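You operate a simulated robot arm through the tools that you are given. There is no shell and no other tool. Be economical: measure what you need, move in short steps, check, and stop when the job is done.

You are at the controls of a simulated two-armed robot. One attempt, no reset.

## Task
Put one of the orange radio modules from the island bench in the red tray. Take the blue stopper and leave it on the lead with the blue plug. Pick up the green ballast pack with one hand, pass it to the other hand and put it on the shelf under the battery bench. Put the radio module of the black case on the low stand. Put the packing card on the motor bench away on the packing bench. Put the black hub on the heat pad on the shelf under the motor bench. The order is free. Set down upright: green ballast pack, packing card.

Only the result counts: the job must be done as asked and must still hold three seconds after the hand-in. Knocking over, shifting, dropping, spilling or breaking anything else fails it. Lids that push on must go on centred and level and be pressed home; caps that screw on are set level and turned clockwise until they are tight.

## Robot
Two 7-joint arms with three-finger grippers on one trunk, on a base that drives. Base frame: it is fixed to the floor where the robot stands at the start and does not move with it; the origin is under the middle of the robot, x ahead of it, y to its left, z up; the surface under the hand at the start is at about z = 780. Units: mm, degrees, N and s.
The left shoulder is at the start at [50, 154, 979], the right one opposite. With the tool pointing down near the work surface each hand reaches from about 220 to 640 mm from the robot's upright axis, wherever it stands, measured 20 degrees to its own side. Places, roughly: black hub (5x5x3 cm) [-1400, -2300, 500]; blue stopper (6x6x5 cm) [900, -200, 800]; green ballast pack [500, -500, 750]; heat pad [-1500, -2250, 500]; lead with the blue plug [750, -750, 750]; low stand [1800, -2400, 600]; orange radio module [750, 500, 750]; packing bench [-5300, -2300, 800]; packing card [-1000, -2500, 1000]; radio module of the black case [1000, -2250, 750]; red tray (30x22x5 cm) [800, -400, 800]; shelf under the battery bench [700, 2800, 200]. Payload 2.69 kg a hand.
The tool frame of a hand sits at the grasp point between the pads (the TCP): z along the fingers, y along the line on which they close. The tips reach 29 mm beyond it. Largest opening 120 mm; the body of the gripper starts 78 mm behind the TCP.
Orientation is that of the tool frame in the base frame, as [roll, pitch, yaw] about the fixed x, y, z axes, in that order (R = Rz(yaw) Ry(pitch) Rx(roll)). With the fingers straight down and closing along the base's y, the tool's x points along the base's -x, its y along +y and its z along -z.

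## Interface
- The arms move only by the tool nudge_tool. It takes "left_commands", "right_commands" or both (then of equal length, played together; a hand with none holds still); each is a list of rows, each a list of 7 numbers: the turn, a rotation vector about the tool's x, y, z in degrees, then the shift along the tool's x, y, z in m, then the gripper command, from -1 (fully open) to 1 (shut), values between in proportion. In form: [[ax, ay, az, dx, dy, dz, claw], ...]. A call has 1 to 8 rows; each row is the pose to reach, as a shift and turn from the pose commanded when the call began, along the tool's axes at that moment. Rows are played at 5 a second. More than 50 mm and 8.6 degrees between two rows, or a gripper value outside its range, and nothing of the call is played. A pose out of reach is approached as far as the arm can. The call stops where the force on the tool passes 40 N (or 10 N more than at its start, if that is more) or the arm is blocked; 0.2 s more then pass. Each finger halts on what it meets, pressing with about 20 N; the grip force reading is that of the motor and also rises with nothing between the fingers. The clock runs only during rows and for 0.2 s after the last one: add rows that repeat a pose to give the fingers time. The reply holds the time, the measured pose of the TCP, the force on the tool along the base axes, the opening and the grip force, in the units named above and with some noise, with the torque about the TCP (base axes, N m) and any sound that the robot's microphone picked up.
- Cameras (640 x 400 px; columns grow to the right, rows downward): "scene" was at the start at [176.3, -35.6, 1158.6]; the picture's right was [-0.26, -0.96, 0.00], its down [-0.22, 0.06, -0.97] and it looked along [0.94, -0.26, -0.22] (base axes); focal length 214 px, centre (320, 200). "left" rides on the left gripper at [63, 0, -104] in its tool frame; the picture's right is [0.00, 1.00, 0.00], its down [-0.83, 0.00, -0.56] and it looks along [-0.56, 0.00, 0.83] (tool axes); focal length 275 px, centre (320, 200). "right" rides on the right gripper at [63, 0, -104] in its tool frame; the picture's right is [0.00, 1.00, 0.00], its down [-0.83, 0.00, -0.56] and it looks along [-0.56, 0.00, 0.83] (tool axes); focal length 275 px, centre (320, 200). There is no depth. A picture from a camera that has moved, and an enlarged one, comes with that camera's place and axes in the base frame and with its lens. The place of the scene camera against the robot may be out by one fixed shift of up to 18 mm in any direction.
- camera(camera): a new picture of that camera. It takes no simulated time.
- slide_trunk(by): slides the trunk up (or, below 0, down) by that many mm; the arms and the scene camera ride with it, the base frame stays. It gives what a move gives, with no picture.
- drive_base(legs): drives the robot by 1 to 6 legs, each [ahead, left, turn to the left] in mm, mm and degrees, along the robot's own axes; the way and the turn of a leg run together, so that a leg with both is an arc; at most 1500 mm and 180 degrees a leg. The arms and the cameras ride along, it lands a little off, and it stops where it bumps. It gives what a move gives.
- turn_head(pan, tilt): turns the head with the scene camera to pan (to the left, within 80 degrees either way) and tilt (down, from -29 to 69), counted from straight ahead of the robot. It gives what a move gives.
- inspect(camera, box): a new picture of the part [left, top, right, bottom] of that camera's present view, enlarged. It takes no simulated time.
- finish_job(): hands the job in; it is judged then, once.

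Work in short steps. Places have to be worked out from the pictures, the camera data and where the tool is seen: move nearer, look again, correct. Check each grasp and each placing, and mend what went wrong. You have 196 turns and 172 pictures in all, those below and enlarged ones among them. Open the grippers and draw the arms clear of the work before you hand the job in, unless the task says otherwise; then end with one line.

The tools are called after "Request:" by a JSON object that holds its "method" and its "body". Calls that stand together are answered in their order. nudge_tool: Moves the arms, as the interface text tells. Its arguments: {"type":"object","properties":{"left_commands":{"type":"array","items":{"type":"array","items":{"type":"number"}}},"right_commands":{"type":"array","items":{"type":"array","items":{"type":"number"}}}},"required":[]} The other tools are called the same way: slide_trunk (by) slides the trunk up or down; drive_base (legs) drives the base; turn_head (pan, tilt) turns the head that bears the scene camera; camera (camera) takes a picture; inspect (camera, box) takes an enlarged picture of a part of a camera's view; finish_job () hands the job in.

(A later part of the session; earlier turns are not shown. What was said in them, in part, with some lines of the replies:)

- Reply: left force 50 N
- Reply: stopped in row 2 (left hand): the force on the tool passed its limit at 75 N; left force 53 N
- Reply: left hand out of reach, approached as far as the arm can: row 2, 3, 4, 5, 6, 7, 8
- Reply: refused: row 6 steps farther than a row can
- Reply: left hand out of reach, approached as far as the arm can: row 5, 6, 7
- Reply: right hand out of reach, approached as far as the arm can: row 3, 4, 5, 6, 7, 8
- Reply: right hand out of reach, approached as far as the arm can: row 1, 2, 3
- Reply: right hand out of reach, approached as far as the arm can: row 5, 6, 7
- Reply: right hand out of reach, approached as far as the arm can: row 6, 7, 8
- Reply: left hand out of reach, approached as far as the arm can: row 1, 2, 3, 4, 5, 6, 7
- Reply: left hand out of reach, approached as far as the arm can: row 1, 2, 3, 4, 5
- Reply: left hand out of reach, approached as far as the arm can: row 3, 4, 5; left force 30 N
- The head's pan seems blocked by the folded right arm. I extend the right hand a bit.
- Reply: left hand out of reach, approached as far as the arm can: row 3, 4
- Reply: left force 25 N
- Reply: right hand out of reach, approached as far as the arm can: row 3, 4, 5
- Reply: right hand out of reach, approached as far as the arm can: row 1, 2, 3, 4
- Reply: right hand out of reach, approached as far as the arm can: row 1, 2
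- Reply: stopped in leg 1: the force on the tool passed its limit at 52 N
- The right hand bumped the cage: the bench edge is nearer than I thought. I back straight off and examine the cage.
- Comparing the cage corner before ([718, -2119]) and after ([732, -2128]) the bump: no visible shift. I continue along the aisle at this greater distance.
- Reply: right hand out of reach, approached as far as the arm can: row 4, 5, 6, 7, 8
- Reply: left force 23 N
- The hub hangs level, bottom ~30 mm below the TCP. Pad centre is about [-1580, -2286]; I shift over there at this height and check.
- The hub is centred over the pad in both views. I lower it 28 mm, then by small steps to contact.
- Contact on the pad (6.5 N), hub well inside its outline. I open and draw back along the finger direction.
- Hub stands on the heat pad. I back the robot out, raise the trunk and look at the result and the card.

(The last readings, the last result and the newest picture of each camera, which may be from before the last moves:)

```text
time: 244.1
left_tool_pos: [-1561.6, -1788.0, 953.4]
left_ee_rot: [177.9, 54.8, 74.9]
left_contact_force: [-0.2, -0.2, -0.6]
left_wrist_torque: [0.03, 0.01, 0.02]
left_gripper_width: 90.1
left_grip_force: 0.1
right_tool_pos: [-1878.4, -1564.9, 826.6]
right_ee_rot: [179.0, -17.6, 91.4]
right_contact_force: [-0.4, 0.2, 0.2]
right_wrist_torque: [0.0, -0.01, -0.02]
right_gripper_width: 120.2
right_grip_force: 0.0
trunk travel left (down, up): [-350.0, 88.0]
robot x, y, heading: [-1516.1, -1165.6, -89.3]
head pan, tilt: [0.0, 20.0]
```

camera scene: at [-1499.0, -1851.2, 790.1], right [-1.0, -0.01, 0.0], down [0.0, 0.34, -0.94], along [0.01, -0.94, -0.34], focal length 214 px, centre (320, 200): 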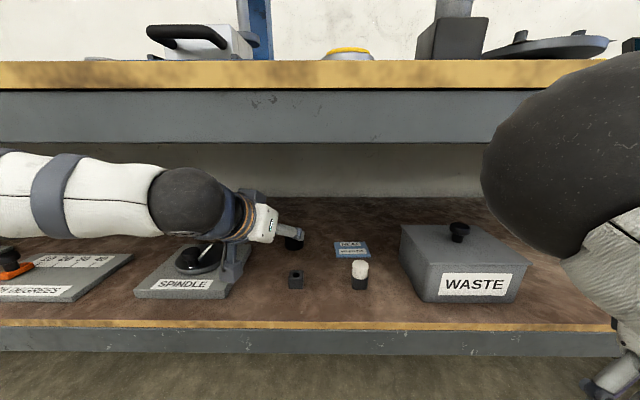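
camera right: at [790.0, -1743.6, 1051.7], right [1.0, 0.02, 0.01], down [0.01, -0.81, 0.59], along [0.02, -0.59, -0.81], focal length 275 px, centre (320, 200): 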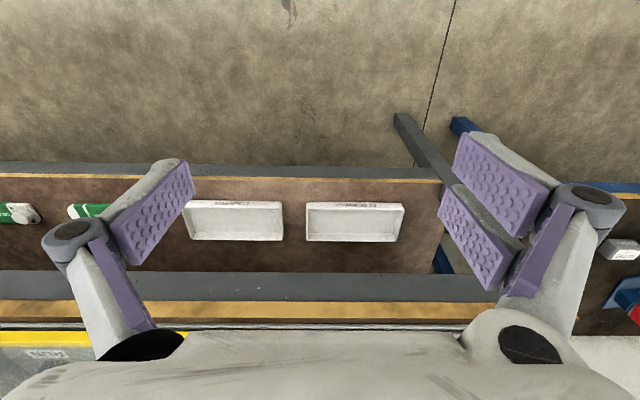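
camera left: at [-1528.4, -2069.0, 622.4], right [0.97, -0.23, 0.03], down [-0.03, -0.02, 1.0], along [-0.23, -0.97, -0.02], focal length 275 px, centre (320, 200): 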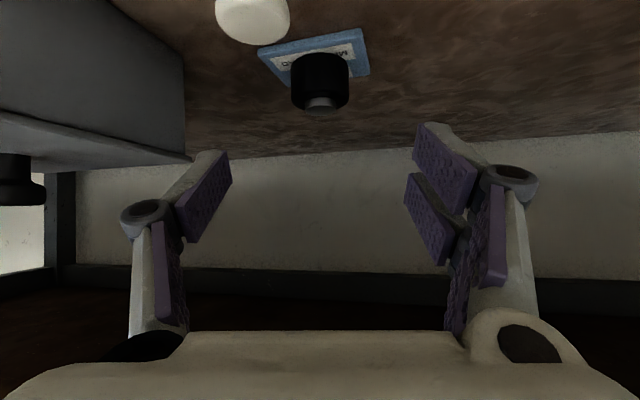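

Now the card. I bring the left hand back to pointing down and level the right hand.

Request:
{"method": "nudge_tool", "body": {"left_commands": [[0, 6.9, 0, 0, 0, 0, -1], [0, 13.8, 0, 0, 0, 0, -1], [0, 20.7, 0, 0, 0, 0, -1], [0, 27.6, 0, 0, 0, 0, -1], [0, 34.5, 0, 0, 0, 0, -1], [0, 41.4, 0, 0, 0, 0, -1], [0, 48.3, 0, 0, 0, 0, -1], [0, 55, 0, 0, 0, 0, -1]], "right_commands": [[0, -6, 0, 0, 0, -0.03, -1], [0, -12, 0, 0, 0, -0.06, -1], [0, -17.6, 0, 0, 0, -0.09, -1], [0, -17.6, 0, 0, 0, -0.12, -1], [0, -17.6, 0, -0.03, 0, -0.15, -1], [0, -17.6, 0, -0.06, 0, -0.15, -1], [0, -17.6, 0, -0.09, 0.03, -0.15, -1], [0, -17.6, 0, -0.12, 0.05, -0.15, -1]]}}

Request:
{"method": "nudge_tool", "body": {"right_commands": [[0, 0, 8, 0, 0, 0, -1], [0, 0, 16, 0, 0, 0, -1], [0, 0, 24, 0, 0, 0, -1], [0, 0, 32, 0, 0, 0, -1], [0, 0, 40, 0, 0, 0, -1], [0, 0, 48, 0, 0, 0, -1], [0, 0, 56, 0, 0, 0, -1], [0, 0, 64, 0, 0, 0, -1]]}}

Request:
{"method": "nudge_tool", "body": {"right_commands": [[0, 0, 8, 0, 0, 0, -1], [0, 0, 16, 0, 0, 0, -1], [0, 0, 24, 0, 0, 0, -1], [0, 0, 26, 0, 0, 0, -1]]}}

Request:
{"method": "drive_base", "body": {"legs": [[0, 650, 0]]}}

Request:
{"method": "turn_head", "body": {"pan": -10, "tilt": 20}}

Request:
{"method": "camera", "body": {"camera": "scene"}}

```text
time: 245.9
left_tool_pos: [-1518.2, -1704.3, 922.7]
left_ee_rot: [178.8, 0.5, 76.4]
left_contact_force: [0.3, -0.2, 0.0]
left_wrist_torque: [0.02, -0.02, -0.03]
left_gripper_width: 120.0
left_grip_force: 0.0
left hand out of reach, approached as far as the arm can: row 5, 6, 7, 8
right_tool_pos: [-1826.0, -1725.4, 931.7]
right_ee_rot: [179.1, -0.1, 91.1]
right_contact_force: [-0.3, 0.0, -0.4]
right_wrist_torque: [0.0, 0.02, -0.01]
right_gripper_width: 119.9
right_grip_force: 0.1
trunk travel left (down, up): [-350.0, 88.0]
robot x, y, heading: [-1515.5, -1165.1, -89.4]
head pan, tilt: [0.0, 20.0]
```

```text
time: 247.7
left_tool_pos: [-1516.0, -1705.7, 923.2]
left_ee_rot: [178.8, 0.8, 76.7]
left_contact_force: [0.2, 1.1, -0.2]
left_wrist_torque: [0.0, 0.02, 0.0]
left_gripper_width: 120.1
left_grip_force: 0.0
right_tool_pos: [-1826.2, -1723.2, 932.7]
right_ee_rot: [179.6, -0.7, 26.9]
right_contact_force: [0.0, 0.6, -0.1]
right_wrist_torque: [-0.03, -0.05, 0.01]
right_gripper_width: 120.0
right_grip_force: 0.1
trunk travel left (down, up): [-350.0, 88.0]
robot x, y, heading: [-1514.8, -1162.2, -89.4]
head pan, tilt: [0.0, 20.0]
```

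```text
time: 248.7
left_tool_pos: [-1516.5, -1705.2, 924.2]
left_ee_rot: [178.7, 0.9, 76.7]
left_contact_force: [-0.5, 0.8, 0.6]
left_wrist_torque: [-0.01, -0.01, 0.02]
left_gripper_width: 120.1
left_grip_force: 0.2
right_tool_pos: [-1826.3, -1722.5, 933.1]
right_ee_rot: [180.0, -0.9, 1.1]
right_contact_force: [1.1, -0.1, -0.2]
right_wrist_torque: [0.01, -0.01, -0.02]
right_gripper_width: 119.7
right_grip_force: 0.0
trunk travel left (down, up): [-350.0, 88.0]
robot x, y, heading: [-1518.0, -1167.4, -89.4]
head pan, tilt: [0.0, 20.0]
```

```text
time: 254.2
left_tool_pos: [-859.6, -1695.8, 922.2]
left_ee_rot: [178.8, 0.8, 76.8]
left_contact_force: [0.0, -0.4, -0.7]
left_wrist_torque: [0.0, 0.01, 0.04]
left_gripper_width: 119.8
left_grip_force: 0.1
right_tool_pos: [-1170.7, -1715.5, 933.8]
right_ee_rot: [-179.9, -0.9, 1.3]
right_contact_force: [1.2, -0.6, 0.5]
right_wrist_torque: [0.01, 0.0, -0.02]
right_gripper_width: 119.9
right_grip_force: 0.0
trunk travel left (down, up): [-350.0, 88.0]
robot x, y, heading: [-860.0, -1157.8, -89.5]
head pan, tilt: [0.0, 20.0]
```

```text
time: 254.9
left_tool_pos: [-860.4, -1696.7, 923.5]
left_ee_rot: [178.8, 0.9, 76.7]
left_contact_force: [-0.2, 0.3, -0.3]
left_wrist_torque: [0.02, 0.02, 0.0]
left_gripper_width: 120.0
left_grip_force: 0.1
right_tool_pos: [-1168.4, -1714.7, 933.6]
right_ee_rot: [-179.9, -0.9, 1.3]
right_contact_force: [-0.1, -0.1, 0.5]
right_wrist_torque: [0.0, -0.02, 0.03]
right_gripper_width: 120.2
right_grip_force: 0.1
trunk travel left (down, up): [-350.0, 88.0]
robot x, y, heading: [-860.4, -1154.5, -89.3]
head pan, tilt: [-10.0, 20.0]
```

```text
58 pictures are left
camera scene: at [-864.8, -1335.4, 1147.0], right [-0.99, 0.16, 0.0], down [0.05, 0.34, -0.94], along [-0.15, -0.93, -0.34], focal length 214 px, centre (320, 200)
```

scene: 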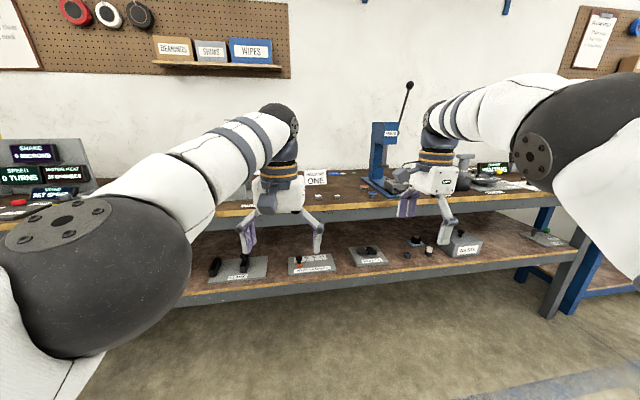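

I raise the right hand and draw the left hand back and out before nearing the bench.

Request:
{"method": "nudge_tool", "body": {"left_commands": [[0, 0, 0, 0.0315, 0.0246, -0.01, -1], [0, 0, 0, 0.063, 0.049, -0.02, -1], [0, 0, 0, 0.0945, 0.074, -0.03, -1], [0, 0, 0, 0.126, 0.0985, -0.04, -1], [0, 0, 0, 0.1575, 0.123, -0.05, -1], [0, 0, 0, 0.189, 0.148, -0.06, -1], [0, 0, 0, 0.22, 0.172, -0.07, -1], [0, 0, 0, 0.252, 0.197, -0.08, -1]], "right_commands": [[0, 0, 0, 0, 0, -0.01, -1], [0, 0, 0, 0, 0, -0.02, -1], [0, 0, 0, 0, 0, -0.03, -1], [0, 0, 0, 0, 0, -0.04, -1], [0, 0, 0, 0, 0, -0.05, -1], [0, 0, 0, 0, 0, -0.06, -1], [0, 0, 0, 0, 0, -0.07, -1], [0, 0, 0, 0, 0, -0.085, -1]]}}

Request:
{"method": "drive_base", "body": {"legs": [[450, 60, 0]]}}

Request:
{"method": "camera", "body": {"camera": "scene"}}

Request:
{"method": "camera", "body": {"camera": "right"}}

```text
time: 256.7
left_tool_pos: [-610.5, -1494.8, 1004.3]
left_ee_rot: [178.8, 0.8, 76.9]
left_contact_force: [0.1, -0.3, -0.7]
left_wrist_torque: [0.01, -0.03, -0.03]
left_gripper_width: 120.2
left_grip_force: 0.0
right_tool_pos: [-1174.5, -1700.7, 1016.4]
right_ee_rot: [180.0, -0.9, 1.3]
right_contact_force: [0.6, -0.2, -0.4]
right_wrist_torque: [0.02, -0.01, 0.03]
right_gripper_width: 120.2
right_grip_force: 0.1
right hand out of reach, approached as far as the arm can: row 6, 7, 8
trunk travel left (down, up): [-350.0, 88.0]
robot x, y, heading: [-860.8, -1153.1, -89.2]
head pan, tilt: [-10.0, 20.0]
```

```text
time: 259.4
left_tool_pos: [-546.8, -1939.3, 1004.7]
left_ee_rot: [178.8, 0.7, 76.7]
left_contact_force: [-0.4, -0.1, -0.3]
left_wrist_torque: [0.01, -0.04, 0.0]
left_gripper_width: 119.9
left_grip_force: 0.2
right_tool_pos: [-1111.3, -2144.1, 1014.4]
right_ee_rot: [180.0, -0.8, 1.2]
right_contact_force: [-0.7, 0.0, -0.5]
right_wrist_torque: [0.01, 0.01, 0.0]
right_gripper_width: 120.0
right_grip_force: 0.0
trunk travel left (down, up): [-350.0, 88.0]
robot x, y, heading: [-799.5, -1601.7, -89.2]
head pan, tilt: [-10.0, 20.0]
```

```text
57 pictures are left
camera scene: at [-799.7, -1779.0, 1147.0], right [-0.99, 0.16, 0.0], down [0.06, 0.34, -0.94], along [-0.15, -0.93, -0.34], focal length 214 px, centre (320, 200)
```

scene: 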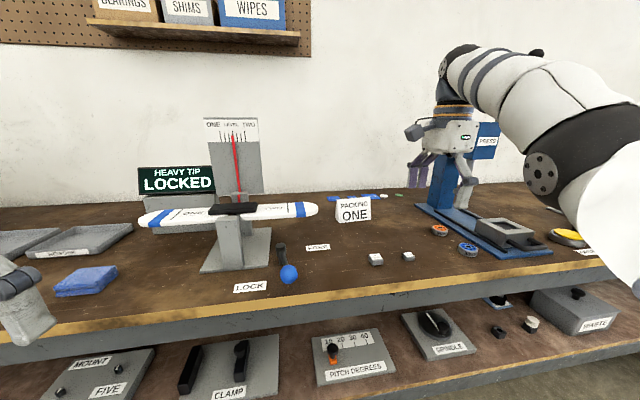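

```text
56 pictures are left
camera right: at [-1049.8, -2141.6, 1119.6], right [0.03, -1.0, 0.0], down [-0.84, -0.02, 0.54], along [-0.54, -0.01, -0.84], focal length 275 px, centre (320, 200)
```

right: 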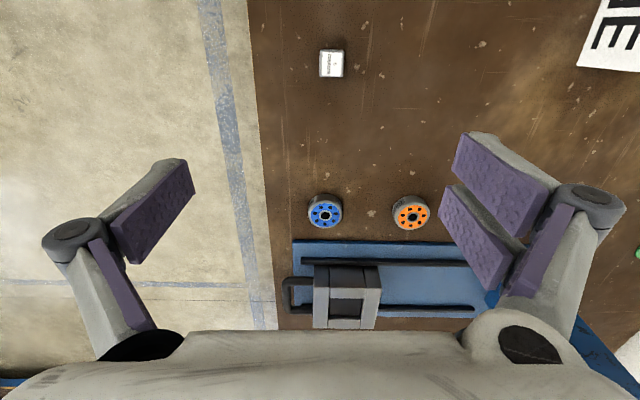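

The card stands right of a propeller balance. I zoom in on it.

Request:
{"method": "inspect", "body": {"camera": "scene", "box": [290, 170, 420, 270]}}

```text
4.00 times, centred on (355, 220) of scene
camera zoom: at [-799.7, -1779.0, 1147.0], right [-0.99, 0.16, 0.0], down [0.06, 0.34, -0.94], along [-0.15, -0.93, -0.34], focal length 858 px, centre (180, 120)
```

zoom: 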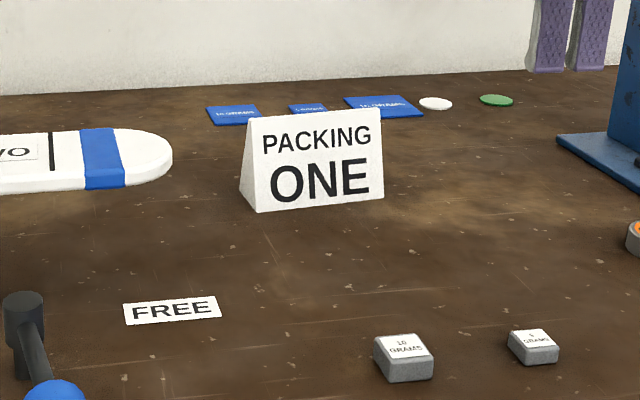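

The card is a triangular tent ≈103 mm wide with flat, parallel ends, so I'll grip it by the ends with the hand closing along x. I turn the right wrist back by 90°.

Request:
{"method": "nudge_tool", "body": {"right_commands": [[0, 0, -8, 0, 0, 0, -1], [0, 0, -16, 0, 0, 0, -1], [0, 0, -24, 0, 0, 0, -1], [0, 0, -32, 0, 0, 0, -1], [0, 0, -40, 0, 0, 0, -1], [0, 0, -48, 0, 0, 0, -1], [0, 0, -56, 0, 0, 0, -1], [0, 0, -64, 0, 0, 0, -1]]}}

Request:
{"method": "nudge_tool", "body": {"right_commands": [[0, 0, -8, 0, 0, 0, -1], [0, 0, -16, 0, 0, 0, -1], [0, 0, -24, 0, 0, 0, -1], [0, 0, -26, 0, 0, 0, -1]]}}

Request:
{"method": "camera", "body": {"camera": "right"}}

```text
time: 261.2
left_tool_pos: [-546.6, -1938.2, 1005.0]
left_ee_rot: [178.9, 0.8, 76.8]
left_contact_force: [-0.4, 0.5, -0.1]
left_wrist_torque: [0.02, -0.04, 0.02]
left_gripper_width: 119.9
left_grip_force: 0.1
right_tool_pos: [-1111.6, -2142.7, 1015.7]
right_ee_rot: [179.2, -0.4, 65.3]
right_contact_force: [-0.8, -0.2, -0.2]
right_wrist_torque: [0.05, 0.03, 0.02]
right_gripper_width: 120.1
right_grip_force: 0.1
trunk travel left (down, up): [-350.0, 88.0]
robot x, y, heading: [-795.7, -1597.3, -89.0]
head pan, tilt: [-10.0, 20.0]
```

```text
time: 262.2
left_tool_pos: [-545.8, -1938.2, 1003.8]
left_ee_rot: [178.8, 0.9, 76.7]
left_contact_force: [0.0, -0.5, -0.3]
left_wrist_torque: [0.0, -0.03, 0.0]
left_gripper_width: 119.8
left_grip_force: 0.2
right_tool_pos: [-1110.6, -2144.0, 1015.2]
right_ee_rot: [179.1, 0.0, 91.4]
right_contact_force: [0.3, -0.3, 0.2]
right_wrist_torque: [0.01, 0.0, 0.01]
right_gripper_width: 119.8
right_grip_force: 0.1
trunk travel left (down, up): [-350.0, 88.0]
robot x, y, heading: [-794.7, -1598.9, -89.1]
head pan, tilt: [-10.0, 20.0]
```

```text
54 pictures are left
camera right: at [-1114.6, -2079.8, 1118.7], right [1.0, 0.03, 0.02], down [0.01, -0.83, 0.56], along [0.03, -0.56, -0.83], focal length 275 px, centre (320, 200)
```

right: 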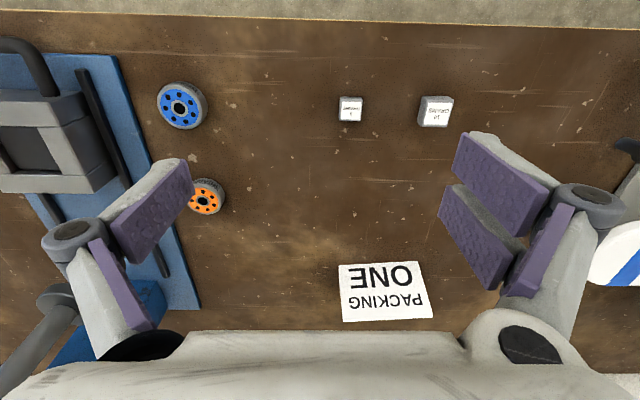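

Card centre ≈[-1022, -2384], ridge z≈925. I shift the right hand to x=-1022 first, then drive 225 mm ahead.

Request:
{"method": "nudge_tool", "body": {"right_commands": [[0, 0, 0, 0, 0.03, 0, -1], [0, 0, 0, 0, 0.06, 0, -1], [0, 0, 0, 0, 0.088, 0, -1], [0, 0, 0, 0, 0.088, 0, -1]]}}

Request:
{"method": "drive_base", "body": {"legs": [[190, 0, 0]]}}

Request:
{"method": "camera", "body": {"camera": "right"}}

Request:
{"method": "camera", "body": {"camera": "scene"}}

```text
time: 263.2
left_tool_pos: [-546.0, -1939.8, 1005.6]
left_ee_rot: [178.7, 0.8, 76.7]
left_contact_force: [0.0, 0.7, -0.1]
left_wrist_torque: [-0.01, 0.01, -0.02]
left_gripper_width: 119.9
left_grip_force: 0.0
right_tool_pos: [-1022.3, -2141.4, 1015.8]
right_ee_rot: [179.1, 0.0, 91.2]
right_contact_force: [-0.1, 0.7, 0.7]
right_wrist_torque: [-0.02, -0.02, 0.01]
right_gripper_width: 119.8
right_grip_force: 0.2
trunk travel left (down, up): [-350.0, 88.0]
robot x, y, heading: [-793.3, -1598.3, -89.2]
head pan, tilt: [-10.0, 20.0]
```

```text
time: 264.8
left_tool_pos: [-543.4, -2127.8, 1004.0]
left_ee_rot: [178.8, 0.8, 76.6]
left_contact_force: [0.4, 0.3, -0.6]
left_wrist_torque: [0.0, -0.03, -0.03]
left_gripper_width: 120.2
left_grip_force: 0.1
right_tool_pos: [-1020.5, -2330.9, 1015.6]
right_ee_rot: [179.0, -0.1, 91.2]
right_contact_force: [1.3, 0.0, -0.2]
right_wrist_torque: [0.04, -0.01, -0.01]
right_gripper_width: 120.0
right_grip_force: 0.0
trunk travel left (down, up): [-350.0, 88.0]
robot x, y, heading: [-792.8, -1791.4, -89.1]
head pan, tilt: [-10.0, 20.0]
```

```text
53 pictures are left
camera right: at [-1023.1, -2268.4, 1119.6], right [1.0, 0.03, 0.02], down [0.01, -0.83, 0.56], along [0.03, -0.56, -0.83], focal length 275 px, centre (320, 200)
```

right: 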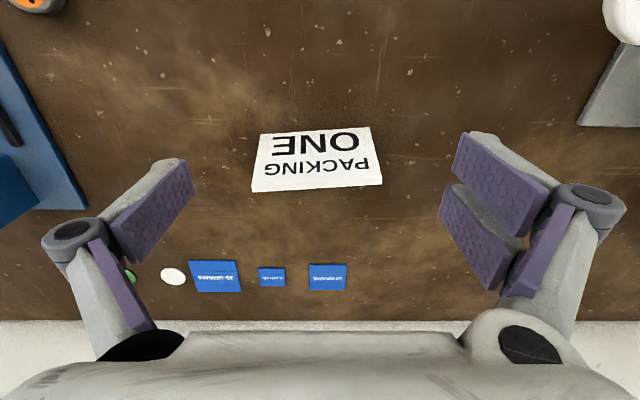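

```text
52 pictures are left
camera scene: at [-797.1, -1968.4, 1146.9], right [-0.99, 0.16, 0.0], down [0.05, 0.34, -0.94], along [-0.15, -0.93, -0.34], focal length 214 px, centre (320, 200)
```

scene: 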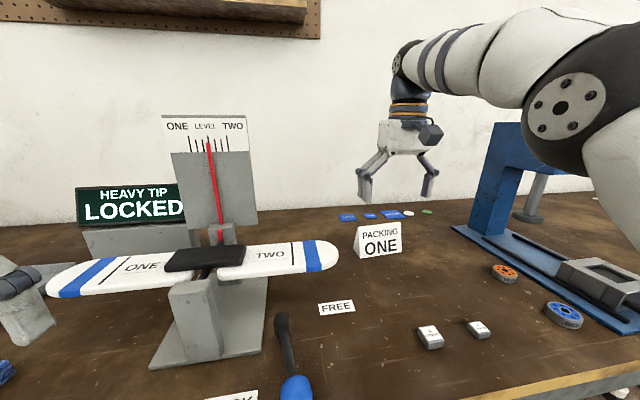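

The card is ≈111 mm wide, turned ~4.6°. I centre over its ridge ([-1019, -2388]) with a 3° yaw correction and come down to just above it.

Request:
{"method": "nudge_tool", "body": {"right_commands": [[0, 0, -1.6, -0.028, 0, 0, -1], [0, 0, -3.2, -0.0567, 0.001, 0, -1], [0, 0, -3.2, -0.0567, 0.001, 0.02, -1], [0, 0, -3.2, -0.0567, 0.001, 0.035, -1], [0, 0, -3.2, -0.0567, 0.001, 0.035, -1]]}}

Request:
{"method": "camera", "body": {"camera": "right"}}

```text
time: 266.0
left_tool_pos: [-543.8, -2127.7, 1003.6]
left_ee_rot: [178.8, 0.8, 76.7]
left_contact_force: [0.7, 0.2, 0.1]
left_wrist_torque: [-0.02, 0.01, -0.02]
left_gripper_width: 120.1
left_grip_force: 0.1
right_tool_pos: [-1016.5, -2360.8, 977.6]
right_ee_rot: [179.1, 0.0, 94.4]
right_contact_force: [-0.4, -0.3, -0.6]
right_wrist_torque: [0.05, 0.01, 0.01]
right_gripper_width: 119.9
right_grip_force: 0.0
right hand out of reach, approached as far as the arm can: row 1, 2, 3, 4, 5
trunk travel left (down, up): [-350.0, 88.0]
robot x, y, heading: [-792.3, -1786.9, -89.2]
head pan, tilt: [-10.0, 20.0]
```

```text
51 pictures are left
camera right: at [-1022.5, -2296.8, 1080.9], right [1.0, 0.08, 0.02], down [0.06, -0.83, 0.56], along [0.06, -0.55, -0.83], focal length 275 px, centre (320, 200)
```

right: 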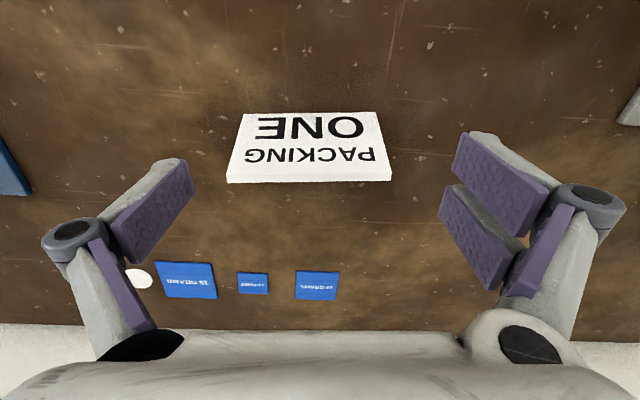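

Yaw is now aligned but reach ended 27 mm short. I drive 30 mm ahead and look again.

Request:
{"method": "drive_base", "body": {"legs": [[30, 0, 0]]}}

Request:
{"method": "camera", "body": {"camera": "right"}}

```text
time: 266.8
left_tool_pos: [-542.2, -2157.6, 1004.4]
left_ee_rot: [178.8, 0.9, 76.7]
left_contact_force: [0.0, 0.0, -0.9]
left_wrist_torque: [0.01, -0.01, 0.02]
left_gripper_width: 120.1
left_grip_force: 0.2
right_tool_pos: [-1015.4, -2392.6, 975.6]
right_ee_rot: [179.1, -0.1, 94.4]
right_contact_force: [-0.9, 0.6, -0.5]
right_wrist_torque: [0.06, -0.01, -0.02]
right_gripper_width: 120.1
right_grip_force: 0.0
trunk travel left (down, up): [-350.0, 88.0]
robot x, y, heading: [-792.1, -1816.2, -89.1]
head pan, tilt: [-10.0, 20.0]
```

```text
50 pictures are left
camera right: at [-1022.0, -2328.4, 1080.2], right [1.0, 0.08, 0.02], down [0.06, -0.83, 0.56], along [0.06, -0.55, -0.83], focal length 275 px, centre (320, 200)
```

right: 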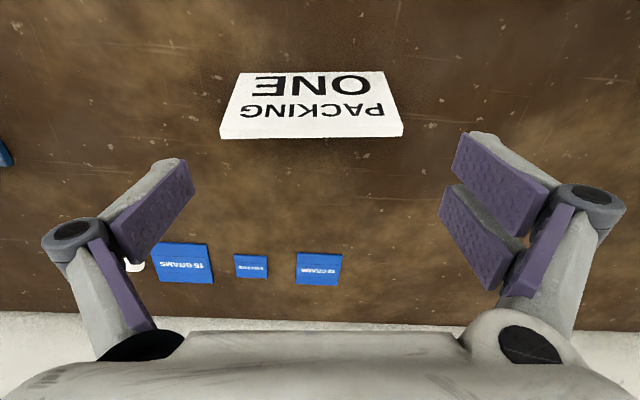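

Ridge centre is 5 mm to the -x side and 7 mm nearer. I correct and come down until the tips are level with the ridge.

Request:
{"method": "nudge_tool", "body": {"right_commands": [[0, 0, 0, 0.0066, -0.0045, 0, -1], [0, 0, 0, 0.0066, -0.0045, 0.015, -1], [0, 0, 0, 0.0066, -0.0045, 0.024, -1], [0, 0, 0, 0.0066, -0.0045, 0.024, -1]]}}

Request:
{"method": "camera", "body": {"camera": "right"}}

```text
time: 267.8
left_tool_pos: [-542.7, -2159.5, 1003.9]
left_ee_rot: [178.9, 0.8, 76.7]
left_contact_force: [0.0, 0.0, 0.7]
left_wrist_torque: [-0.03, -0.04, 0.01]
left_gripper_width: 120.0
left_grip_force: 0.0
right_tool_pos: [-1018.9, -2383.3, 952.0]
right_ee_rot: [179.1, 0.1, 94.4]
right_contact_force: [0.1, -0.1, -1.3]
right_wrist_torque: [0.01, -0.01, -0.02]
right_gripper_width: 120.3
right_grip_force: 0.0
trunk travel left (down, up): [-350.0, 88.0]
robot x, y, heading: [-793.3, -1819.6, -89.1]
head pan, tilt: [-10.0, 20.0]
```

```text
49 pictures are left
camera right: at [-1026.5, -2321.4, 1056.7], right [1.0, 0.08, 0.02], down [0.06, -0.83, 0.56], along [0.06, -0.55, -0.83], focal length 275 px, centre (320, 200)
```

right: 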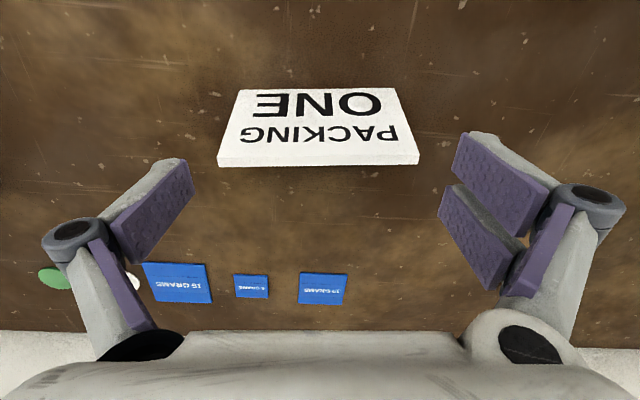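

Centred to 1 mm. I go down with the fingers beside the ends.

Request:
{"method": "nudge_tool", "body": {"right_commands": [[0, 0, 0, -0.002, -0.001, 0.015, -1], [0, 0, 0, -0.002, -0.001, 0.03, -1], [0, 0, 0, -0.002, -0.001, 0.045, -1], [0, 0, 0, -0.002, -0.001, 0.058, -1], [0, 0, 0, -0.002, -0.001, 0.058, -1]]}}

Request:
{"method": "camera", "body": {"camera": "right"}}

```text
time: 269.0
left_tool_pos: [-542.8, -2158.4, 1003.6]
left_ee_rot: [178.8, 0.7, 76.7]
left_contact_force: [0.6, -0.1, 0.9]
left_wrist_torque: [0.03, 0.02, 0.01]
left_gripper_width: 119.9
left_grip_force: 0.0
right_tool_pos: [-1019.8, -2386.9, 894.5]
right_ee_rot: [179.1, 0.1, 94.4]
right_contact_force: [0.4, 0.7, -0.4]
right_wrist_torque: [0.03, 0.01, 0.02]
right_gripper_width: 120.1
right_grip_force: 0.2
trunk travel left (down, up): [-350.0, 88.0]
robot x, y, heading: [-794.3, -1820.4, -89.2]
head pan, tilt: [-10.0, 20.0]
```

```text
48 pictures are left
camera right: at [-1026.4, -2323.6, 998.6], right [1.0, 0.08, 0.02], down [0.06, -0.83, 0.56], along [0.06, -0.55, -0.83], focal length 275 px, centre (320, 200)
```

right: 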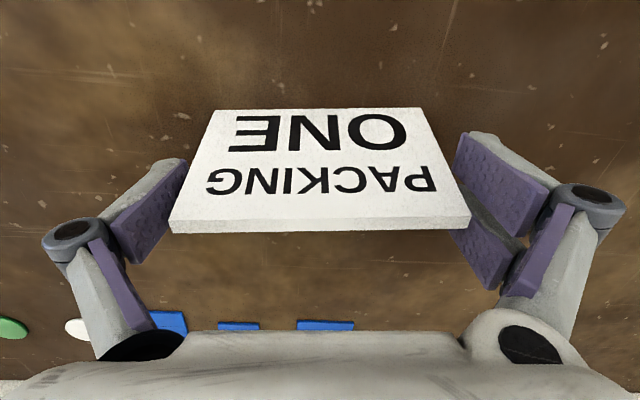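

No contact; the card is between the fingers. I close.

Request:
{"method": "nudge_tool", "body": {"right_commands": [[0, 0, 0, 0, 0, 0, -0.7], [0, 0, 0, 0, 0, 0, -0.3], [0, 0, 0, 0, 0, 0, 1], [0, 0, 0, 0, 0, 0, 1]]}}

Request:
{"method": "nudge_tool", "body": {"right_commands": [[0, 0, 0, 0, 0, -0.015, 1], [0, 0, 0, 0, 0, -0.04, 1], [0, 0, 0, 0, 0, -0.07, 1], [0, 0, 0, 0, 0, -0.1, 1], [0, 0, 0, 0, 0, -0.12, 1], [0, 0, 0, 0, 0, -0.12, 1]]}}

Request:
{"method": "camera", "body": {"camera": "right"}}

```text
time: 270.0
left_tool_pos: [-542.6, -2158.2, 1004.6]
left_ee_rot: [178.8, 0.7, 76.7]
left_contact_force: [0.2, -0.5, 0.3]
left_wrist_torque: [-0.01, 0.01, 0.03]
left_gripper_width: 119.7
left_grip_force: 0.1
right_tool_pos: [-1020.0, -2385.9, 895.9]
right_ee_rot: [179.1, 0.0, 94.3]
right_contact_force: [-0.3, -1.6, 3.3]
right_wrist_torque: [0.0, 0.09, 0.02]
right_gripper_width: 109.5
right_grip_force: 19.9
trunk travel left (down, up): [-350.0, 88.0]
robot x, y, heading: [-793.2, -1814.0, -89.5]
head pan, tilt: [-10.0, 20.0]
```

```text
time: 271.4
left_tool_pos: [-541.9, -2157.7, 1003.6]
left_ee_rot: [178.7, 0.7, 76.7]
left_contact_force: [-0.5, -0.4, 0.6]
left_wrist_torque: [-0.01, 0.0, 0.0]
left_gripper_width: 120.0
left_grip_force: 0.2
right_tool_pos: [-1022.4, -2375.6, 1009.3]
right_ee_rot: [179.2, 0.1, 94.5]
right_contact_force: [0.3, -0.2, -0.2]
right_wrist_torque: [-0.02, 0.02, 0.0]
right_gripper_width: 109.2
right_grip_force: 19.6
right hand out of reach, approached as far as the arm can: row 4, 5, 6
trunk travel left (down, up): [-350.0, 88.0]
robot x, y, heading: [-790.2, -1818.5, -89.3]
head pan, tilt: [-10.0, 20.0]
```

```text
47 pictures are left
camera right: at [-1028.0, -2312.0, 1113.1], right [1.0, 0.08, 0.02], down [0.06, -0.83, 0.56], along [0.06, -0.56, -0.83], focal length 275 px, centre (320, 200)
```

right: 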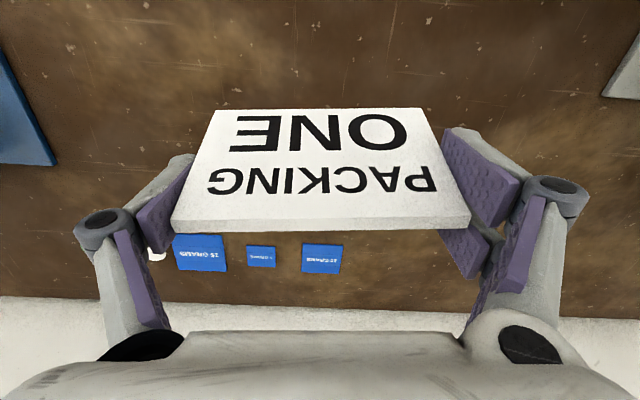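

The card is held upright (bottom ≈44 mm below the TCP). I back off, turn to face -x and look down the aisle toward the packing bench.

Request:
{"method": "drive_base", "body": {"legs": [[-480, 0, 0], [0, 0, -90]]}}

Request:
{"method": "turn_head", "body": {"pan": 10, "tilt": 10}}

Request:
{"method": "camera", "body": {"camera": "scene"}}

```text
time: 278.1
left_tool_pos: [-1139.2, -1587.6, 1005.0]
left_ee_rot: [178.8, 0.8, -13.0]
left_contact_force: [-0.1, 0.4, -0.3]
left_wrist_torque: [-0.04, 0.0, 0.01]
left_gripper_width: 120.3
left_grip_force: 0.1
right_tool_pos: [-1358.5, -1109.9, 1008.9]
right_ee_rot: [179.0, 0.1, 4.7]
right_contact_force: [1.0, 0.5, -0.2]
right_wrist_torque: [-0.04, 0.01, 0.01]
right_gripper_width: 109.2
right_grip_force: 20.1
trunk travel left (down, up): [-350.0, 88.0]
robot x, y, heading: [-800.3, -1338.0, -178.8]
head pan, tilt: [-10.0, 20.0]
```

```text
time: 278.9
left_tool_pos: [-1138.3, -1588.7, 1004.2]
left_ee_rot: [178.8, 0.7, -13.0]
left_contact_force: [-0.4, 0.2, -0.5]
left_wrist_torque: [-0.01, 0.04, 0.0]
left_gripper_width: 119.8
left_grip_force: 0.0
right_tool_pos: [-1358.8, -1110.9, 1009.4]
right_ee_rot: [179.1, 0.0, 4.8]
right_contact_force: [-0.1, 0.1, 0.1]
right_wrist_torque: [0.02, 0.0, 0.03]
right_gripper_width: 108.9
right_grip_force: 19.6
trunk travel left (down, up): [-350.0, 88.0]
robot x, y, heading: [-803.2, -1336.0, -178.9]
head pan, tilt: [10.0, 10.0]
```

```text
46 pictures are left
camera scene: at [-958.7, -1366.3, 1163.3], right [-0.19, 0.98, 0.0], down [0.17, 0.03, -0.98], along [-0.97, -0.19, -0.17], focal length 214 px, centre (320, 200)
```

scene: 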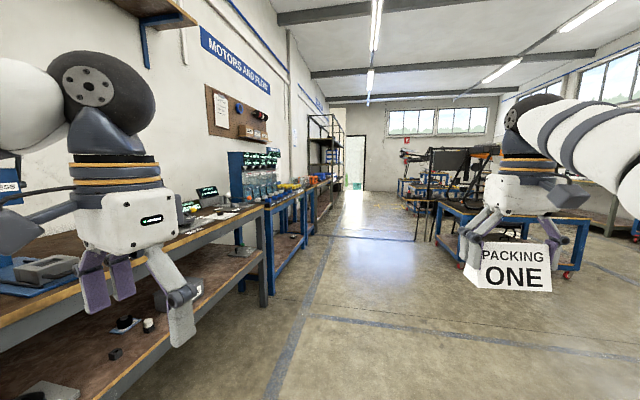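

The aisle straight ahead is clear; the drone stand is well to the right. I drive 3 m ahead and look.

Request:
{"method": "drive_base", "body": {"legs": [[1400, 30, 0], [1400, 0, 0]]}}

Request:
{"method": "turn_head", "body": {"pan": 25, "tilt": 10}}

Request:
{"method": "camera", "body": {"camera": "scene"}}

```text
time: 292.5
left_tool_pos: [-3941.7, -1657.1, 1004.3]
left_ee_rot: [178.8, 0.8, -13.4]
left_contact_force: [0.3, 0.2, 0.3]
left_wrist_torque: [0.02, -0.01, 0.0]
left_gripper_width: 120.0
left_grip_force: 0.0
right_tool_pos: [-4157.0, -1179.3, 1008.0]
right_ee_rot: [179.1, 0.1, 4.4]
right_contact_force: [-0.6, -0.7, 0.2]
right_wrist_torque: [0.02, -0.01, -0.03]
right_gripper_width: 109.0
right_grip_force: 20.7
trunk travel left (down, up): [-350.0, 88.0]
robot x, y, heading: [-3602.8, -1409.8, -178.9]
head pan, tilt: [10.0, 10.0]
```

```text
time: 293.3
left_tool_pos: [-3939.8, -1657.1, 1004.4]
left_ee_rot: [178.8, 0.8, -13.3]
left_contact_force: [0.6, -0.3, 0.0]
left_wrist_torque: [0.02, -0.02, -0.01]
left_gripper_width: 120.1
left_grip_force: 0.2
right_tool_pos: [-4155.5, -1178.0, 1008.6]
right_ee_rot: [179.1, 0.1, 4.2]
right_contact_force: [-0.3, 0.1, -0.5]
right_wrist_torque: [0.02, 0.03, -0.03]
right_gripper_width: 109.2
right_grip_force: 20.1
trunk travel left (down, up): [-350.0, 88.0]
robot x, y, heading: [-3598.0, -1410.3, -179.3]
head pan, tilt: [25.0, 10.0]
```

```text
45 pictures are left
camera scene: at [-3750.8, -1460.7, 1163.3], right [-0.43, 0.9, 0.0], down [0.16, 0.07, -0.98], along [-0.89, -0.43, -0.17], focal length 214 px, centre (320, 200)
```

scene: 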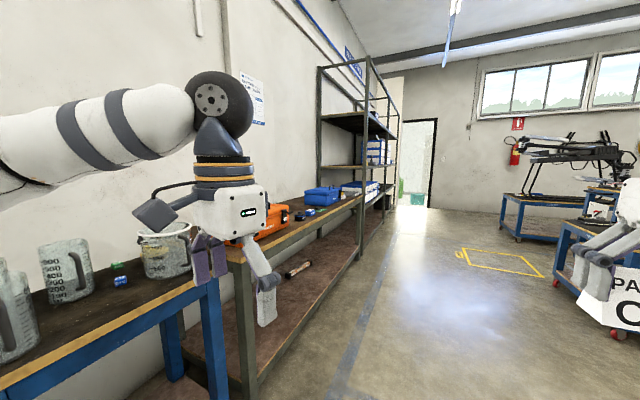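

The packing bench (orange and blue cases on it) is ahead on the left. I drive 1.4 m on and turn to face it.

Request:
{"method": "drive_base", "body": {"legs": [[1450, 0, 0], [0, 0, 89]]}}

Request:
{"method": "turn_head", "body": {"pan": 0, "tilt": 20}}

Request:
{"method": "camera", "body": {"camera": "scene"}}

```text
time: 304.2
left_tool_pos: [-4812.3, -1769.3, 1003.4]
left_ee_rot: [178.8, 0.8, 75.2]
left_contact_force: [-0.1, 0.2, -0.1]
left_wrist_torque: [0.0, -0.02, 0.04]
left_gripper_width: 120.0
left_grip_force: 0.0
right_tool_pos: [-5297.5, -1973.5, 1010.0]
right_ee_rot: [179.1, 0.1, 92.9]
right_contact_force: [0.1, -0.1, 0.2]
right_wrist_torque: [0.05, 0.02, 0.02]
right_gripper_width: 109.1
right_grip_force: 20.5
trunk travel left (down, up): [-350.0, 88.0]
robot x, y, heading: [-5051.3, -1418.6, -90.9]
head pan, tilt: [25.0, 10.0]
```

```text
time: 305.1
left_tool_pos: [-4812.7, -1770.8, 1003.6]
left_ee_rot: [178.8, 0.8, 75.2]
left_contact_force: [0.1, 1.1, 0.7]
left_wrist_torque: [0.01, 0.04, 0.04]
left_gripper_width: 120.2
left_grip_force: 0.1
right_tool_pos: [-5298.3, -1973.4, 1009.4]
right_ee_rot: [179.0, 0.1, 92.9]
right_contact_force: [-0.1, 0.3, -0.3]
right_wrist_torque: [-0.01, -0.01, 0.0]
right_gripper_width: 109.1
right_grip_force: 19.8
trunk travel left (down, up): [-350.0, 88.0]
robot x, y, heading: [-5053.9, -1424.4, -91.0]
head pan, tilt: [0.0, 20.0]
```

```text
44 pictures are left
camera scene: at [-5045.6, -1603.8, 1147.1], right [-1.0, 0.01, 0.0], down [0.0, 0.34, -0.94], along [-0.01, -0.94, -0.34], focal length 214 px, centre (320, 200)
```

scene: 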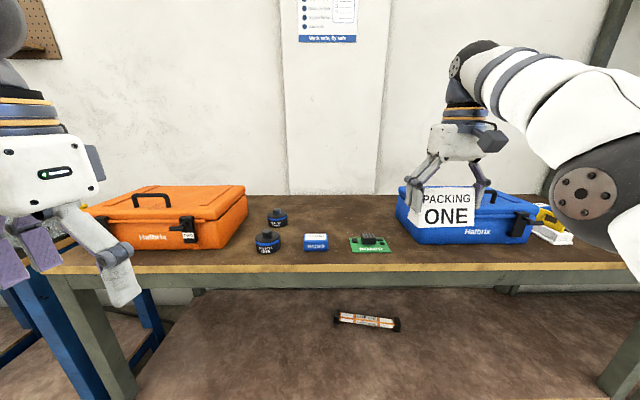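

Free space lies behind the small blue box, between the orange and blue cases (≈[-5115, -2350]). I draw the left hand back a little, then drive in so the right hand comes near that spot.

Request:
{"method": "nudge_tool", "body": {"left_commands": [[0, 0, 0, 0.03, 0, 0, -1], [0, 0, 0, 0.06, 0, 0, -1], [0, 0, 0, 0.09, 0, 0, -1], [0, 0, 0, 0.09, 0, 0, -1]]}}

Request:
{"method": "drive_base", "body": {"legs": [[0, 180, 0], [230, 0, 0]]}}

Request:
{"method": "camera", "body": {"camera": "scene"}}

Request:
{"method": "camera", "body": {"camera": "right"}}

```text
time: 306.1
left_tool_pos: [-4789.3, -1683.0, 1003.7]
left_ee_rot: [178.9, 0.8, 75.2]
left_contact_force: [0.0, 0.2, 0.3]
left_wrist_torque: [-0.03, -0.01, -0.01]
left_gripper_width: 120.0
left_grip_force: 0.1
right_tool_pos: [-5296.7, -1973.6, 1009.2]
right_ee_rot: [179.1, 0.1, 92.8]
right_contact_force: [0.2, 0.1, -0.3]
right_wrist_torque: [0.0, -0.01, 0.01]
right_gripper_width: 109.2
right_grip_force: 20.2
trunk travel left (down, up): [-350.0, 88.0]
robot x, y, heading: [-5053.2, -1423.6, -90.5]
head pan, tilt: [0.0, 20.0]
```

```text
time: 309.5
left_tool_pos: [-4613.6, -1915.6, 1003.5]
left_ee_rot: [178.9, 0.8, 75.0]
left_contact_force: [0.3, -0.9, 0.0]
left_wrist_torque: [0.0, -0.01, -0.01]
left_gripper_width: 120.0
left_grip_force: 0.1
right_tool_pos: [-5121.1, -2207.1, 1008.7]
right_ee_rot: [179.1, 0.1, 92.9]
right_contact_force: [-1.0, 0.0, -0.5]
right_wrist_torque: [0.01, 0.0, 0.04]
right_gripper_width: 109.1
right_grip_force: 19.7
trunk travel left (down, up): [-350.0, 88.0]
robot x, y, heading: [-4875.3, -1658.7, -91.0]
head pan, tilt: [0.0, 20.0]
```

```text
43 pictures are left
camera scene: at [-4870.4, -1836.6, 1146.9], right [-1.0, 0.01, 0.0], down [0.0, 0.34, -0.94], along [-0.01, -0.94, -0.34], focal length 214 px, centre (320, 200)
```

scene: 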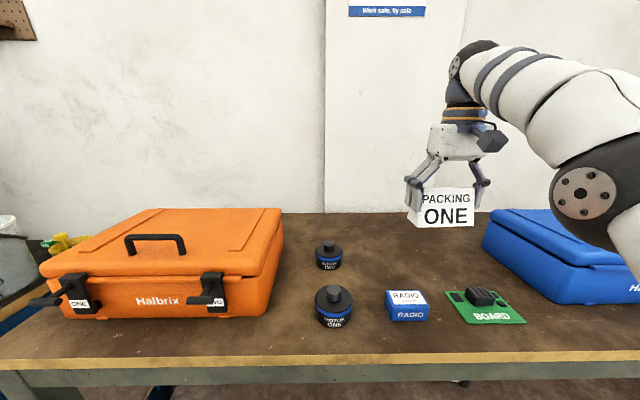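

```text
42 pictures are left
camera right: at [-5126.9, -2142.8, 1112.6], right [1.0, 0.05, 0.02], down [0.04, -0.83, 0.56], along [0.04, -0.56, -0.83], focal length 275 px, centre (320, 200)
```

right: 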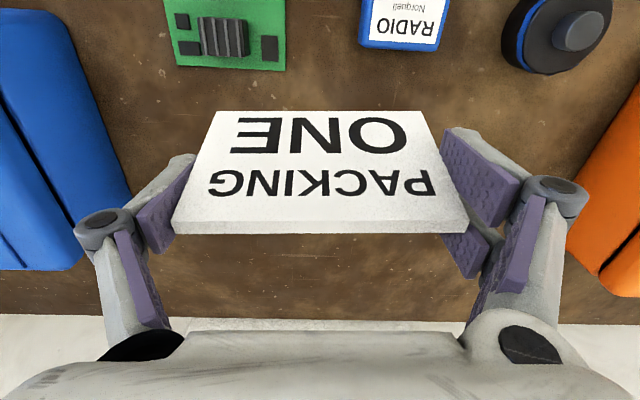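

The bench top is at about z≈805; the free area behind the RADIO box and BOARD spans y≈-2200…-2600. I drive 95 mm ahead, then lower the card there.

Request:
{"method": "drive_base", "body": {"legs": [[95, 0, 0]]}}

Request:
{"method": "nudge_tool", "body": {"right_commands": [[0, 0, 0, 0, 0, 0.03, 1], [0, 0, 0, 0, 0, 0.06, 1], [0, 0, 0, 0, 0, 0.09, 1], [0, 0, 0, 0, 0, 0.115, 1], [0, 0, 0, 0, 0, 0.13, 1], [0, 0, 0, 0, 0, 0.13, 1]]}}

Request:
{"method": "camera", "body": {"camera": "right"}}

Request:
{"method": "inspect", "body": {"camera": "scene", "box": [360, 160, 560, 320]}}

```text
time: 310.6
left_tool_pos: [-4615.7, -2011.6, 1003.1]
left_ee_rot: [178.9, 0.8, 75.1]
left_contact_force: [-0.9, 0.0, -0.5]
left_wrist_torque: [0.05, 0.01, -0.02]
left_gripper_width: 120.3
left_grip_force: 0.0
right_tool_pos: [-5123.4, -2300.4, 1008.5]
right_ee_rot: [179.1, 0.1, 92.8]
right_contact_force: [-0.7, -0.9, -1.0]
right_wrist_torque: [-0.01, 0.01, -0.03]
right_gripper_width: 109.1
right_grip_force: 20.1
trunk travel left (down, up): [-350.0, 88.0]
robot x, y, heading: [-4874.5, -1747.4, -90.9]
head pan, tilt: [0.0, 20.0]
```

```text
time: 312.0
left_tool_pos: [-4615.0, -2010.6, 1003.3]
left_ee_rot: [178.8, 0.8, 75.1]
left_contact_force: [0.0, 0.3, 1.0]
left_wrist_torque: [-0.01, -0.01, -0.04]
left_gripper_width: 119.9
left_grip_force: 0.1
right_tool_pos: [-5125.0, -2341.6, 888.9]
right_ee_rot: [179.1, 0.2, 92.8]
right_contact_force: [-0.6, -0.3, 0.2]
right_wrist_torque: [0.01, 0.03, 0.0]
right_gripper_width: 108.8
right_grip_force: 19.8
right hand out of reach, approached as far as the arm can: row 1, 2, 3, 4, 5, 6
trunk travel left (down, up): [-350.0, 88.0]
robot x, y, heading: [-4881.3, -1748.8, -90.8]
head pan, tilt: [0.0, 20.0]
```

```text
41 pictures are left
camera right: at [-5128.7, -2278.7, 993.0], right [1.0, 0.05, 0.02], down [0.04, -0.83, 0.56], along [0.04, -0.56, -0.83], focal length 275 px, centre (320, 200)
```

right: 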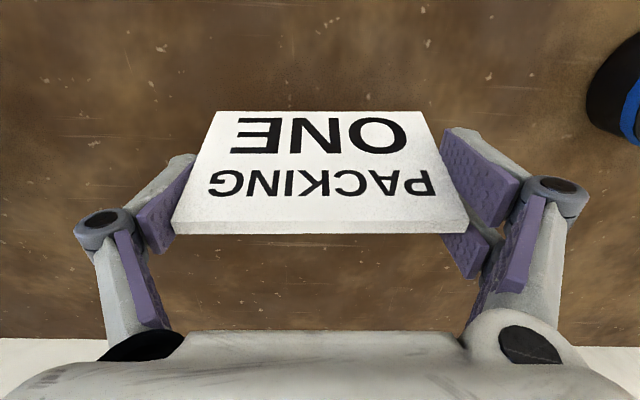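

```text
2.50 times, centred on (460, 240) of scene
camera zoom: at [-4871.8, -1930.6, 1147.1], right [-1.0, 0.01, 0.0], down [0.01, 0.34, -0.94], along [-0.01, -0.94, -0.34], focal length 536 px, centre (-30, 100)
```

zoom: 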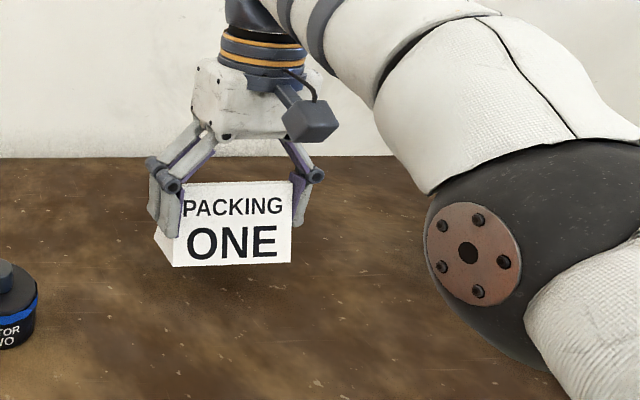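

Card bottom ≈845; spot is clear. I lower in steps.

Request:
{"method": "nudge_tool", "body": {"right_commands": [[0, 0, 0, 0, 0, 0.006, 1], [0, 0, 0, 0, 0, 0.012, 1], [0, 0, 0, 0, 0, 0.018, 1], [0, 0, 0, 0, 0, 0.023, 1], [0, 0, 0, 0, 0, 0.028, 1], [0, 0, 0, 0, 0, 0.032, 1]]}}

```text
time: 313.4
left_tool_pos: [-4615.8, -2010.3, 1004.2]
left_ee_rot: [178.8, 0.8, 75.2]
left_contact_force: [0.0, 0.2, -0.7]
left_wrist_torque: [-0.01, 0.01, -0.03]
left_gripper_width: 119.9
left_grip_force: 0.1
right_tool_pos: [-5123.7, -2347.6, 858.6]
right_ee_rot: [179.0, -0.2, 92.8]
right_contact_force: [0.5, -0.1, -0.3]
right_wrist_torque: [-0.02, 0.02, 0.01]
right_gripper_width: 109.0
right_grip_force: 19.6
right hand out of reach, approached as far as the arm can: row 3, 4, 5, 6
trunk travel left (down, up): [-350.0, 88.0]
robot x, y, heading: [-4880.0, -1750.3, -90.7]
head pan, tilt: [0.0, 20.0]
```

At the reach limit; I pull 25 mm back toward the robot and continue down.

Request:
{"method": "nudge_tool", "body": {"right_commands": [[0, 0, 0, 0.012, 0, 0, 1], [0, 0, 0, 0.025, 0, 0, 1], [0, 0, 0, 0.027, 0, 0.004, 1], [0, 0, 0, 0.027, 0, 0.008, 1], [0, 0, 0, 0.027, 0, 0.011, 1], [0, 0, 0, 0.027, 0, 0.014, 1]]}}

```text
time: 314.8
left_tool_pos: [-4615.2, -2010.3, 1002.3]
left_ee_rot: [178.7, 0.7, 75.0]
left_contact_force: [-0.1, 0.3, -0.1]
left_wrist_torque: [0.01, 0.02, 0.03]
left_gripper_width: 120.0
left_grip_force: 0.0
right_tool_pos: [-5125.9, -2348.7, 849.8]
right_ee_rot: [179.1, 0.2, 92.8]
right_contact_force: [0.6, -0.4, -0.6]
right_wrist_torque: [0.03, 0.0, 0.03]
right_gripper_width: 109.3
right_grip_force: 19.9
right hand out of reach, approached as far as the arm can: row 1, 2, 3, 4, 5, 6
trunk travel left (down, up): [-350.0, 88.0]
robot x, y, heading: [-4880.7, -1749.9, -91.1]
head pan, tilt: [0.0, 20.0]
```

It seems to be an inner limit in this arm posture, so the hand drifts outward a bit. I just continue straight down.

Request:
{"method": "nudge_tool", "body": {"right_commands": [[0, 0, 0, -0.002, 0, 0.003, 1], [0, 0, 0, -0.003, 0, 0.006, 1], [0, 0, 0, -0.004, 0, 0.009, 1], [0, 0, 0, -0.005, 0, 0.012, 1]]}}

Request:
{"method": "camera", "body": {"camera": "right"}}

```text
time: 315.8
left_tool_pos: [-4615.3, -2009.9, 1003.2]
left_ee_rot: [178.8, 0.9, 75.1]
left_contact_force: [-0.4, 0.1, 0.8]
left_wrist_torque: [-0.02, 0.02, -0.02]
left_gripper_width: 119.8
left_grip_force: 0.0
right_tool_pos: [-5124.2, -2352.9, 840.2]
right_ee_rot: [179.1, 0.4, 92.7]
right_contact_force: [-0.5, 0.9, 13.7]
right_wrist_torque: [-0.04, 0.01, -0.01]
right_gripper_width: 109.9
right_grip_force: 20.0
trunk travel left (down, up): [-350.0, 88.0]
robot x, y, heading: [-4875.5, -1748.5, -90.7]
head pan, tilt: [0.0, 20.0]
```

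```text
39 pictures are left
camera right: at [-5130.3, -2289.5, 943.7], right [1.0, 0.05, 0.01], down [0.04, -0.83, 0.56], along [0.04, -0.56, -0.83], focal length 275 px, centre (320, 200)
```

right: 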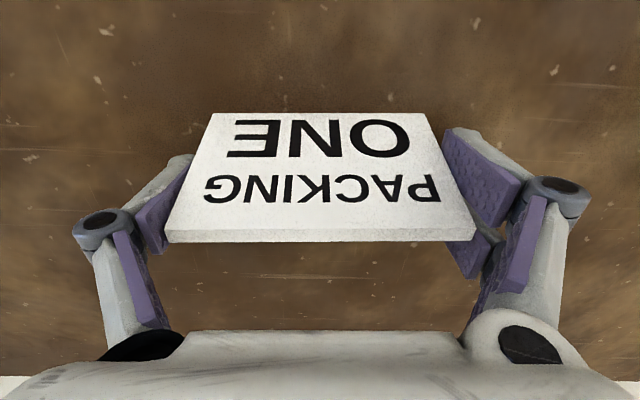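

Contact (14 N). I open fully and lift straight up.

Request:
{"method": "nudge_tool", "body": {"right_commands": [[0, 0, 0, 0, 0, -0.001, 0], [0, 0, 0, 0, 0, -0.001, -1], [0, 0, 0, 0, 0, -0.001, -1], [0, 0, 0, 0, 0, -0.02, -1], [0, 0, 0, 0, 0, -0.05, -1], [0, 0, 0, 0, 0, -0.085, -1], [0, 0, 0, 0, 0, -0.12, -1], [0, 0, 0, 0, 0, -0.15, -1]]}}

Request:
{"method": "camera", "body": {"camera": "right"}}

Request:
{"method": "inspect", "body": {"camera": "scene", "box": [360, 160, 560, 320]}}

```text
time: 317.6
left_tool_pos: [-4616.3, -2010.5, 1004.3]
left_ee_rot: [178.8, 0.8, 75.2]
left_contact_force: [-0.3, -0.5, 0.3]
left_wrist_torque: [0.01, -0.01, -0.03]
left_gripper_width: 119.8
left_grip_force: 0.1
right_tool_pos: [-5132.6, -2313.3, 980.2]
right_ee_rot: [179.1, 0.2, 92.8]
right_contact_force: [-0.1, 0.1, 1.4]
right_wrist_torque: [-0.06, -0.06, -0.01]
right_gripper_width: 120.3
right_grip_force: 0.1
right hand out of reach, approached as far as the arm can: row 4, 5, 6, 7, 8
trunk travel left (down, up): [-350.0, 88.0]
robot x, y, heading: [-4879.9, -1747.7, -90.8]
head pan, tilt: [0.0, 20.0]
```

```text
38 pictures are left
camera right: at [-5137.6, -2250.1, 1082.9], right [1.0, 0.05, 0.02], down [0.04, -0.83, 0.56], along [0.04, -0.56, -0.83], focal length 275 px, centre (320, 200)
```

right: 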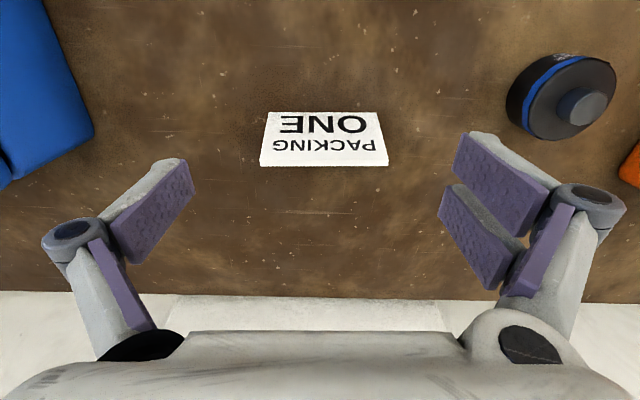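

```text
2.50 times, centred on (460, 240) of scene
camera zoom: at [-4872.3, -1930.3, 1147.1], right [-1.0, 0.01, 0.0], down [0.01, 0.34, -0.94], along [-0.01, -0.94, -0.34], focal length 536 px, centre (-30, 100)
```

zoom: 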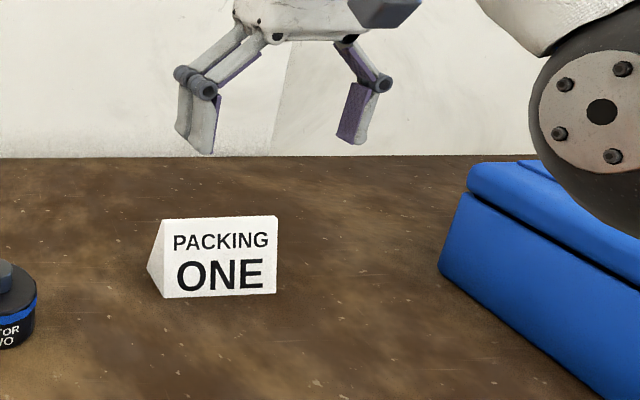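

The card stands upright on the packing bench and both hands are open. I back the robot away from the bench before handing in.

Request:
{"method": "drive_base", "body": {"legs": [[-350, 0, 0]]}}

Request:
{"method": "camera", "body": {"camera": "scene"}}

```text
time: 319.9
left_tool_pos: [-4610.2, -1660.6, 1003.1]
left_ee_rot: [178.8, 0.9, 75.2]
left_contact_force: [-0.1, -0.7, 0.3]
left_wrist_torque: [-0.04, -0.03, -0.02]
left_gripper_width: 119.6
left_grip_force: 0.1
right_tool_pos: [-5127.1, -1963.3, 978.7]
right_ee_rot: [179.1, 0.2, 92.7]
right_contact_force: [-0.1, -0.1, -0.2]
right_wrist_torque: [0.01, 0.01, 0.03]
right_gripper_width: 120.0
right_grip_force: 0.0
trunk travel left (down, up): [-350.0, 88.0]
robot x, y, heading: [-4875.1, -1401.7, -91.0]
head pan, tilt: [0.0, 20.0]
```

```text
36 pictures are left
camera scene: at [-4866.7, -1580.8, 1147.1], right [-1.0, 0.01, 0.0], down [0.01, 0.34, -0.94], along [-0.01, -0.94, -0.34], focal length 214 px, centre (320, 200)
```

scene: 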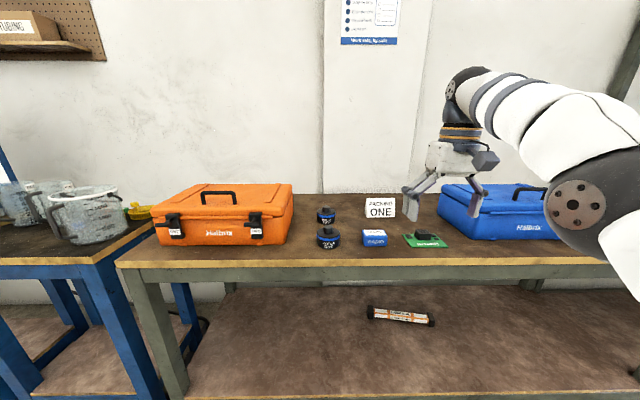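

All six jobs are done, the hands are open and clear, and nothing in the last views looks out of place, so I hand in.

Request:
{"method": "finish_job", "body": {}}

```text
The job is handed in.
```

I placed all six items and handed the job in; the result of the judging is not known to me. While I was driving between benches, the right gripper bumped the test cage once (52 N). I saw no shift of the cage in the pictures afterwards.
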